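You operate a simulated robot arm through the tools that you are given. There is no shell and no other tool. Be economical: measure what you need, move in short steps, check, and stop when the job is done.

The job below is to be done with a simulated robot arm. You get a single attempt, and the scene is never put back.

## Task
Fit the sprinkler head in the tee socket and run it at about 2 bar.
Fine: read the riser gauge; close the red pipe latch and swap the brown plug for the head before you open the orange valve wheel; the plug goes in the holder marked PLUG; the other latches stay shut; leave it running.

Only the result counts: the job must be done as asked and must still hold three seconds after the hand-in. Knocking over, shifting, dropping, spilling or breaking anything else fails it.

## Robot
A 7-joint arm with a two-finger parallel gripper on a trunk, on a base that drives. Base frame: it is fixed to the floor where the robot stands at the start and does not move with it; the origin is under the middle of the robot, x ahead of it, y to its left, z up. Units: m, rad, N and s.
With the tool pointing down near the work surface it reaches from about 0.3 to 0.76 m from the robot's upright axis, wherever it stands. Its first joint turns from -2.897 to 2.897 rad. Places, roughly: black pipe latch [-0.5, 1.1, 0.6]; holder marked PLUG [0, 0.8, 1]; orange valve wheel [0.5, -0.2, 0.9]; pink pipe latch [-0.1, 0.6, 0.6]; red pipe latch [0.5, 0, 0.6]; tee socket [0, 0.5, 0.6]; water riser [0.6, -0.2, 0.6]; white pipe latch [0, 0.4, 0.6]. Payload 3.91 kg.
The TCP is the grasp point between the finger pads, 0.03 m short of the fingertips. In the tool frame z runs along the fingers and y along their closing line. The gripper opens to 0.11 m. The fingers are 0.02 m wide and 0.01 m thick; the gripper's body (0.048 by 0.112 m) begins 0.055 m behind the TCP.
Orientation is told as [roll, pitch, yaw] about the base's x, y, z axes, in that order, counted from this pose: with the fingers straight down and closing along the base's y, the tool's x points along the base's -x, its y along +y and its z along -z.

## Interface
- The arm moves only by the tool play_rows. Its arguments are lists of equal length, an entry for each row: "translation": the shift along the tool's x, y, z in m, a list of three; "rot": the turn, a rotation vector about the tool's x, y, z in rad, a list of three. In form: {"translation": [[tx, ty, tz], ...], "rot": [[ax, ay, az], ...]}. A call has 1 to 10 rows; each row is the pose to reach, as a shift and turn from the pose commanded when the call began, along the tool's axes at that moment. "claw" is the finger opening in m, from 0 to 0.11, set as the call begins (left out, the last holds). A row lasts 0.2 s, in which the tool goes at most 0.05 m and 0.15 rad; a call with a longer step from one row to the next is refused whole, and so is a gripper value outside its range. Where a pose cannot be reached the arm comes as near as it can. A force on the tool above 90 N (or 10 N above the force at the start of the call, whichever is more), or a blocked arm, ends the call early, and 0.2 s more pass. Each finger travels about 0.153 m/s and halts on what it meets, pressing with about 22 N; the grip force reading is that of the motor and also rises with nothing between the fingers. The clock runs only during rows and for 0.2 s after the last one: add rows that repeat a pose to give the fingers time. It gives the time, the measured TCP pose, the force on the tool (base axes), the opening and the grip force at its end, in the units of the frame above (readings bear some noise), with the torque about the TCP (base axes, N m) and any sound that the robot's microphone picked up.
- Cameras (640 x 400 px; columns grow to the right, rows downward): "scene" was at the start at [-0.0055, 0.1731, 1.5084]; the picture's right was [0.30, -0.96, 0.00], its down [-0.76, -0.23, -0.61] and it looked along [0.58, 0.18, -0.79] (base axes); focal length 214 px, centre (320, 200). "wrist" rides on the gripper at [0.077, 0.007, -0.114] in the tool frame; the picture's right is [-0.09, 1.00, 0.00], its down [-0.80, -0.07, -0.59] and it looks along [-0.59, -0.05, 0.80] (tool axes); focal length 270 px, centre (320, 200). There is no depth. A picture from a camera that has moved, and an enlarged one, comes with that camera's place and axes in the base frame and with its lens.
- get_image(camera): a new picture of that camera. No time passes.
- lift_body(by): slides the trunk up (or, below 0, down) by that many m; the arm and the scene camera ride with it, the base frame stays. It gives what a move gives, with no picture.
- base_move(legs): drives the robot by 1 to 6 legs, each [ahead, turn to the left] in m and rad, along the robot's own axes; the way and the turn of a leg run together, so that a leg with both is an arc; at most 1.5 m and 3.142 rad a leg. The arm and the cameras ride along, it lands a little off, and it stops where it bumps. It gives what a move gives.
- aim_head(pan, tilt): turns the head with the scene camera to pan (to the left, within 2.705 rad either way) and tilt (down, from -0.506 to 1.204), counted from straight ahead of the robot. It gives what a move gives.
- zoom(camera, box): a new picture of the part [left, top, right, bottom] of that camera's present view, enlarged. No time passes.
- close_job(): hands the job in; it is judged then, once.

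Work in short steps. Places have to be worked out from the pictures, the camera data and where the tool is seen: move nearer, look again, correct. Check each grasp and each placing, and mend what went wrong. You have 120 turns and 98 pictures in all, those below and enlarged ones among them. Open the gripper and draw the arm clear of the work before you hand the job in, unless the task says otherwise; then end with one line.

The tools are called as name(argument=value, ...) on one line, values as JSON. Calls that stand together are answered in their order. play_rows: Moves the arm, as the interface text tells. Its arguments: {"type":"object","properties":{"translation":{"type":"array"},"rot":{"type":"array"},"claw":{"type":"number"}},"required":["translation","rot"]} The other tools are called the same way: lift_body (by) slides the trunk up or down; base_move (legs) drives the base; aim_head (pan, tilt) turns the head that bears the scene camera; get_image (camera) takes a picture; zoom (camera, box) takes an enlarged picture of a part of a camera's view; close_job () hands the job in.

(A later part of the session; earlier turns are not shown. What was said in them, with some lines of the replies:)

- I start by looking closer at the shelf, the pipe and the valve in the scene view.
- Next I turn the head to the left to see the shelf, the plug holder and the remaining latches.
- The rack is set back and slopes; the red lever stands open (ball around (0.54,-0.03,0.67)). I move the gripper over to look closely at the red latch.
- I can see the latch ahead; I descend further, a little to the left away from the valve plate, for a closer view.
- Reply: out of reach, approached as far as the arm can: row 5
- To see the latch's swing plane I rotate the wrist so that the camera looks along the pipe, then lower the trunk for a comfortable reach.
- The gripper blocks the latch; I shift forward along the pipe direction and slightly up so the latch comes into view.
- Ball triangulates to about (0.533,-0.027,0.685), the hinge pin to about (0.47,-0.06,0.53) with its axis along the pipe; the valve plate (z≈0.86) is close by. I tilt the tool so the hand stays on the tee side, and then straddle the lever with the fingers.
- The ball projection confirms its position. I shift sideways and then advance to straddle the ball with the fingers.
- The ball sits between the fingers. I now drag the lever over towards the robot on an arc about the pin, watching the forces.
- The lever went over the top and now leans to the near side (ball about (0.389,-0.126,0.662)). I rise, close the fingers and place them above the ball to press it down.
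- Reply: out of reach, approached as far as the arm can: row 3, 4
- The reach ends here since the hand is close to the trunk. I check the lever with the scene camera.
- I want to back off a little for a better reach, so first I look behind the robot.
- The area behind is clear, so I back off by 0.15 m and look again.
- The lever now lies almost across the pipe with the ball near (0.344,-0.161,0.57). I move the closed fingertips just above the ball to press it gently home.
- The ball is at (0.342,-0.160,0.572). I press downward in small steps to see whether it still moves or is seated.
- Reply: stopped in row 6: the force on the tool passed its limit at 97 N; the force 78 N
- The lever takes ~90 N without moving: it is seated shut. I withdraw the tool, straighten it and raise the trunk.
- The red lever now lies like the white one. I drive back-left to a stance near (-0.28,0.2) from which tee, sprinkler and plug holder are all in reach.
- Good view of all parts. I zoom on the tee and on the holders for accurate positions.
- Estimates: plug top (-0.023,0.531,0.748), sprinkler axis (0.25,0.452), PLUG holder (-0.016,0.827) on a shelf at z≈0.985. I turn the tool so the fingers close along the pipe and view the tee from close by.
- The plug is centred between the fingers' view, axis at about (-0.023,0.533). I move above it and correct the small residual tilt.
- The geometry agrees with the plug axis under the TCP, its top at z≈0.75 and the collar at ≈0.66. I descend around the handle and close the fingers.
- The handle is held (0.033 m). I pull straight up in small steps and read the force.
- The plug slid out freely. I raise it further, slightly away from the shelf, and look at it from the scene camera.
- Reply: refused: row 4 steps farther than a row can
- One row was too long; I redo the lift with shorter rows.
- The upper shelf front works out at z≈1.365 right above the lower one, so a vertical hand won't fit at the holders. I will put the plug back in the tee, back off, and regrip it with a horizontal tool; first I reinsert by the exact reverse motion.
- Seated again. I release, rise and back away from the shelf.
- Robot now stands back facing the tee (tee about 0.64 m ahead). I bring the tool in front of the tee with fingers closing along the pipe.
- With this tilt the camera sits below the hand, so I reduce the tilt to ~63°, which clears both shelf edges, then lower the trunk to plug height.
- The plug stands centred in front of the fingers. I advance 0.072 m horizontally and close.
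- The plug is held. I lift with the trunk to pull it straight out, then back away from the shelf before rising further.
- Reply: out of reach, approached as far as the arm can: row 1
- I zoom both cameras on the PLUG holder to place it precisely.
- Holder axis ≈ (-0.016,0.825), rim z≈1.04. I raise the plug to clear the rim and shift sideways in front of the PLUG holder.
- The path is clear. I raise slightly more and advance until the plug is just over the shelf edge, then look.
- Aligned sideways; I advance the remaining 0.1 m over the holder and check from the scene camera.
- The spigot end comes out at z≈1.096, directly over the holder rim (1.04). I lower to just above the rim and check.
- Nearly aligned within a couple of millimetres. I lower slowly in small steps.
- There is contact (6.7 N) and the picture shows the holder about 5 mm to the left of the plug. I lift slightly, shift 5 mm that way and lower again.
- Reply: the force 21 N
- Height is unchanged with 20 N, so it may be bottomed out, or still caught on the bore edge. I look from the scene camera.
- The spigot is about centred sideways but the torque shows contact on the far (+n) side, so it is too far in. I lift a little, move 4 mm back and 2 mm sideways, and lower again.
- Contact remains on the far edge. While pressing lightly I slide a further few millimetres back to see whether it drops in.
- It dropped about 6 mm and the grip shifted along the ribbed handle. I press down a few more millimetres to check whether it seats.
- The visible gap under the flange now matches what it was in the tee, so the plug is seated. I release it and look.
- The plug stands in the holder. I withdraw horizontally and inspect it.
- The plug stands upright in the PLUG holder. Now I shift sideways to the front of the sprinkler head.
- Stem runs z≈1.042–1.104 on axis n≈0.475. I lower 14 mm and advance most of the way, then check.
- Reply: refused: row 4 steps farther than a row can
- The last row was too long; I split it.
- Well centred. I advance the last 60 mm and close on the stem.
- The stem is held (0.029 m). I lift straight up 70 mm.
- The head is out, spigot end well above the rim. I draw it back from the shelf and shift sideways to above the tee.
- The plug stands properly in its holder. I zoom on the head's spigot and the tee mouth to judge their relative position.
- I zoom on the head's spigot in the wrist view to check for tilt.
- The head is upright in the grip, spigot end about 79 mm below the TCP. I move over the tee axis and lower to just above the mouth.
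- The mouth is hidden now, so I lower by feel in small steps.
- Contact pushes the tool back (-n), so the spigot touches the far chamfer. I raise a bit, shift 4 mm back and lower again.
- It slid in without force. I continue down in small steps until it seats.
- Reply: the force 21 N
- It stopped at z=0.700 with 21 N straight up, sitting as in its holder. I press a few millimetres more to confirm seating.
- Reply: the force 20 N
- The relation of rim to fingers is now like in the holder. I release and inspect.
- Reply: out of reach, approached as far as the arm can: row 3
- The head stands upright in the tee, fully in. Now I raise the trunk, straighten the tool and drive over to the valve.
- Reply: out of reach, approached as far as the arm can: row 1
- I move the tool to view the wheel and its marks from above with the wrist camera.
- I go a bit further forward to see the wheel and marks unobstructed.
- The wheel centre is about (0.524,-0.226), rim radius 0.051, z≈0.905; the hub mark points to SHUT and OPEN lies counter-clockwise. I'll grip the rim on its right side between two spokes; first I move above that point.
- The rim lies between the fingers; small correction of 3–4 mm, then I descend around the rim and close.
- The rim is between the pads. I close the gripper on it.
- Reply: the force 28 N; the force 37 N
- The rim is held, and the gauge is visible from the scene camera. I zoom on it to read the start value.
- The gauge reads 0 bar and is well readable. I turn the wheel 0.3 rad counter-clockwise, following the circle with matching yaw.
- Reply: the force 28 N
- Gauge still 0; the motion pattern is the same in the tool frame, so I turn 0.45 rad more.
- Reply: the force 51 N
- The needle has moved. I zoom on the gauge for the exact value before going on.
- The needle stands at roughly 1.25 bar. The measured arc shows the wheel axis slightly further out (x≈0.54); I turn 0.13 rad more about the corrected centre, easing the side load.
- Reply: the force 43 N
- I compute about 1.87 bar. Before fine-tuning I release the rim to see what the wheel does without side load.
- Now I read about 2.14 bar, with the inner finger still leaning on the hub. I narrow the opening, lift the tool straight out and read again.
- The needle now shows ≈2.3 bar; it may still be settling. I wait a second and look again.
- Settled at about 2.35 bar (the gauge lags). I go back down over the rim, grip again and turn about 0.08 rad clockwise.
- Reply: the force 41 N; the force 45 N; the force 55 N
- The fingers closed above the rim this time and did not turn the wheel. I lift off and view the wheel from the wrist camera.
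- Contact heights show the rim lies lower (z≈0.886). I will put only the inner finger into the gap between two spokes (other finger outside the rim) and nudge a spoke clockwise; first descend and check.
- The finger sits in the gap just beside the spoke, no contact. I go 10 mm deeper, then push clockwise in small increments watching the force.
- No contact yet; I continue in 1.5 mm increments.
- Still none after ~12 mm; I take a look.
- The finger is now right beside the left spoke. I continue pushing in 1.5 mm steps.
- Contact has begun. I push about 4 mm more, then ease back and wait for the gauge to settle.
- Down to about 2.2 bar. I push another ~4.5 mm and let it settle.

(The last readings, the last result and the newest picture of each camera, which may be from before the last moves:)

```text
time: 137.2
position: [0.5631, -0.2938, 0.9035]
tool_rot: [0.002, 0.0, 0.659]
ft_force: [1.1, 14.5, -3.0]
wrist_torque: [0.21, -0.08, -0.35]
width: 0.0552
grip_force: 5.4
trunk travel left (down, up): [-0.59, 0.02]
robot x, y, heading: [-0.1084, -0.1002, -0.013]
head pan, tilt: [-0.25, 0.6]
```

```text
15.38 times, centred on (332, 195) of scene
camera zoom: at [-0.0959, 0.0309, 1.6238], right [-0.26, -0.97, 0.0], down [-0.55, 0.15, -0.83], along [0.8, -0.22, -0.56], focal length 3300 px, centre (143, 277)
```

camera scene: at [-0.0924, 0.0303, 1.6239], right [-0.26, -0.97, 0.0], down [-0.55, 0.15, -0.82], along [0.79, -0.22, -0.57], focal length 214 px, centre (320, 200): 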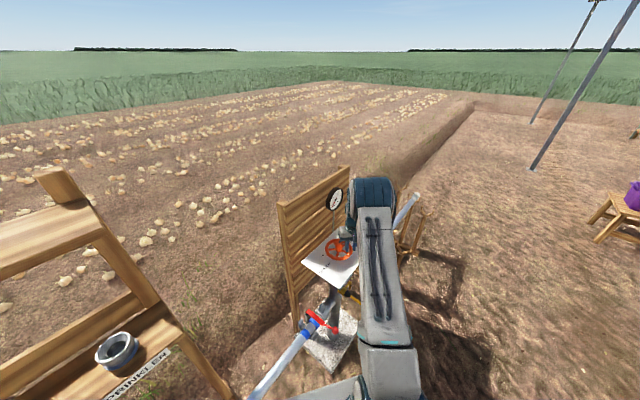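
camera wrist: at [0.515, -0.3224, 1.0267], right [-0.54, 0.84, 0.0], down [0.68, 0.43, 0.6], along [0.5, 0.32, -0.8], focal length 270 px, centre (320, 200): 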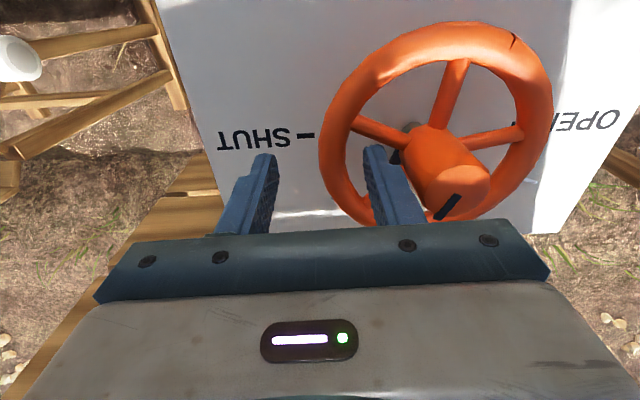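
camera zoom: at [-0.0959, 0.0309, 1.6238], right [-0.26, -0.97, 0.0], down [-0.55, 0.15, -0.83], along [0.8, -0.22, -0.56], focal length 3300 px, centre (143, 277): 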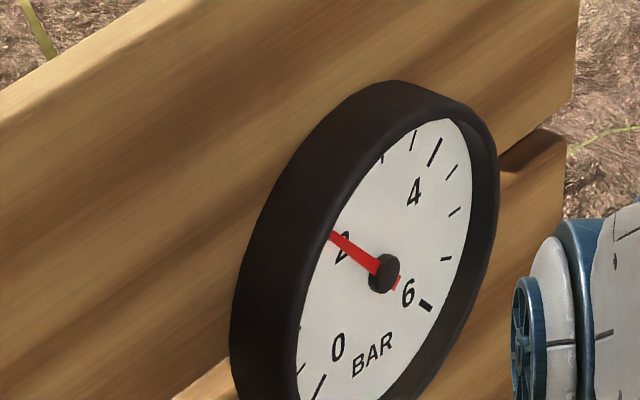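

The needle stands at 2.0 bar. I free the finger carefully: inward from the rim, back off the spoke, then straight up, and check the gauge.

play_rows(translation=[[0, 0.003, 0], [0, 0.006, 0], [-0.004, 0.006, 0], [-0.008, 0.005, 0], [-0.008, 0.005, -0.02], [-0.008, 0.005, -0.06], [-0.008, 0.005, -0.1], [-0.008, 0.005, -0.12]], rot=[[0, 0, 0], [0, 0, 0], [0, 0, 0], [0, 0, 0], [0, 0, 0], [0, 0, 0], [0, 0, 0], [0, 0, 0]])

play_rows(translation=[[0, 0, 0], [0, 0, 0], [0, 0, 0], [0, 0, 0], [0, 0, 0], [0, 0, 0], [0, 0, 0], [0, 0, 0]], rot=[[0, 0, 0], [0, 0, 0], [0, 0, 0], [0, 0, 0], [0, 0, 0], [0, 0, 0], [0, 0, 0], [0, 0, 0]])

zoom(camera="scene", box=[312, 182, 351, 208])

```text
time: 139.0
position: [0.5658, -0.2871, 1.0238]
tool_rot: [0.004, -0.003, 0.66]
ft_force: [0.2, -0.7, 0.1]
wrist_torque: [0.02, -0.01, -0.02]
width: 0.05
grip_force: 0.1
trunk travel left (down, up): [-0.59, 0.02]
robot x, y, heading: [-0.1098, -0.0964, -0.015]
head pan, tilt: [-0.25, 0.6]
```

```text
time: 140.8
position: [0.5658, -0.2881, 1.0228]
tool_rot: [0.004, -0.002, 0.658]
ft_force: [0.2, -0.4, 0.8]
wrist_torque: [0.0, 0.02, -0.01]
width: 0.05
grip_force: 0.1
trunk travel left (down, up): [-0.59, 0.02]
robot x, y, heading: [-0.1044, -0.0986, -0.022]
head pan, tilt: [-0.25, 0.6]
```

```text
15.38 times, centred on (332, 195) of scene
camera zoom: at [-0.0964, 0.029, 1.624], right [-0.26, -0.97, 0.0], down [-0.55, 0.15, -0.83], along [0.8, -0.22, -0.56], focal length 3300 px, centre (143, 277)
```

zoom: 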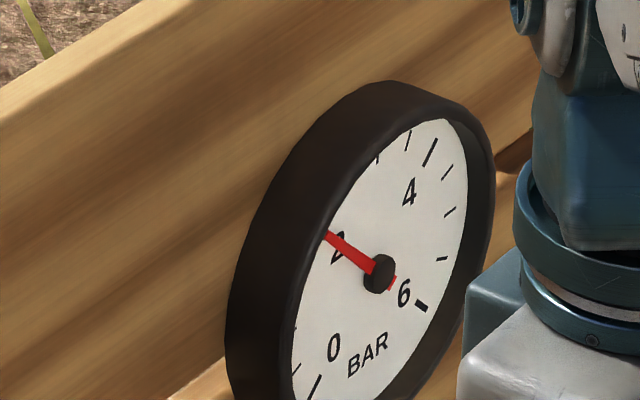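

The gauge stays at about 2.0 bar with the wheel free. I draw the arm clear (up and back) and look at the tee to confirm the head is running and holds.

play_rows(translation=[[0, 0, -0.04], [0, 0, -0.08], [0.03, 0.023, -0.09], [0.06, 0.046, -0.09], [0.095, 0.074, -0.09], [0.125, 0.098, -0.09]], rot=[[0, 0, 0], [0, 0, 0], [0, 0, 0], [0, 0, 0], [0, 0, 0], [0, 0, 0]], claw=0.1)

aim_head(pan=0.95, tilt=0.75)

get_image(camera="scene")

```text
time: 142.2
position: [0.4047, -0.2878, 1.1136]
tool_rot: [0.004, -0.002, 0.658]
ft_force: [-0.9, 0.8, -0.4]
wrist_torque: [-0.01, -0.04, 0.01]
width: 0.0999
grip_force: 0.1
trunk travel left (down, up): [-0.59, 0.02]
robot x, y, heading: [-0.1053, -0.0964, -0.02]
head pan, tilt: [-0.25, 0.6]
```

```text
time: 143.6
position: [0.4055, -0.2861, 1.1127]
tool_rot: [0.004, -0.003, 0.66]
ft_force: [0.3, -0.6, 0.3]
wrist_torque: [-0.01, 0.0, 0.01]
width: 0.1002
grip_force: 0.1
trunk travel left (down, up): [-0.59, 0.02]
robot x, y, heading: [-0.1054, -0.1022, -0.011]
head pan, tilt: [0.949, 0.75]
```

```text
2 pictures are left
camera scene: at [-0.1324, 0.1188, 1.6111], right [0.8, -0.6, 0.0], down [-0.41, -0.55, -0.73], along [0.44, 0.59, -0.68], focal length 214 px, centre (320, 200)
```

scene: 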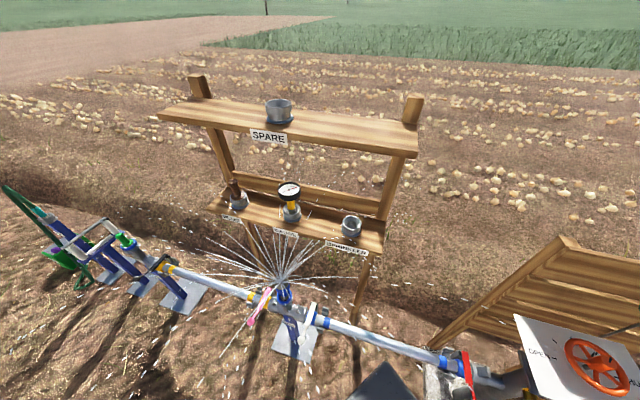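

The sprinkler is spraying from the tee, the plug is in its holder and the latches look shut. The gauge read about 2 bar and the arm is clear, so I hand the job in.

close_job()

```text
The job is handed in.
```

The job is handed in: the red latch is closed, the plug is in the PLUG holder, and the sprinkler head is in the tee and running at about 2.0 bar on the riser gauge.
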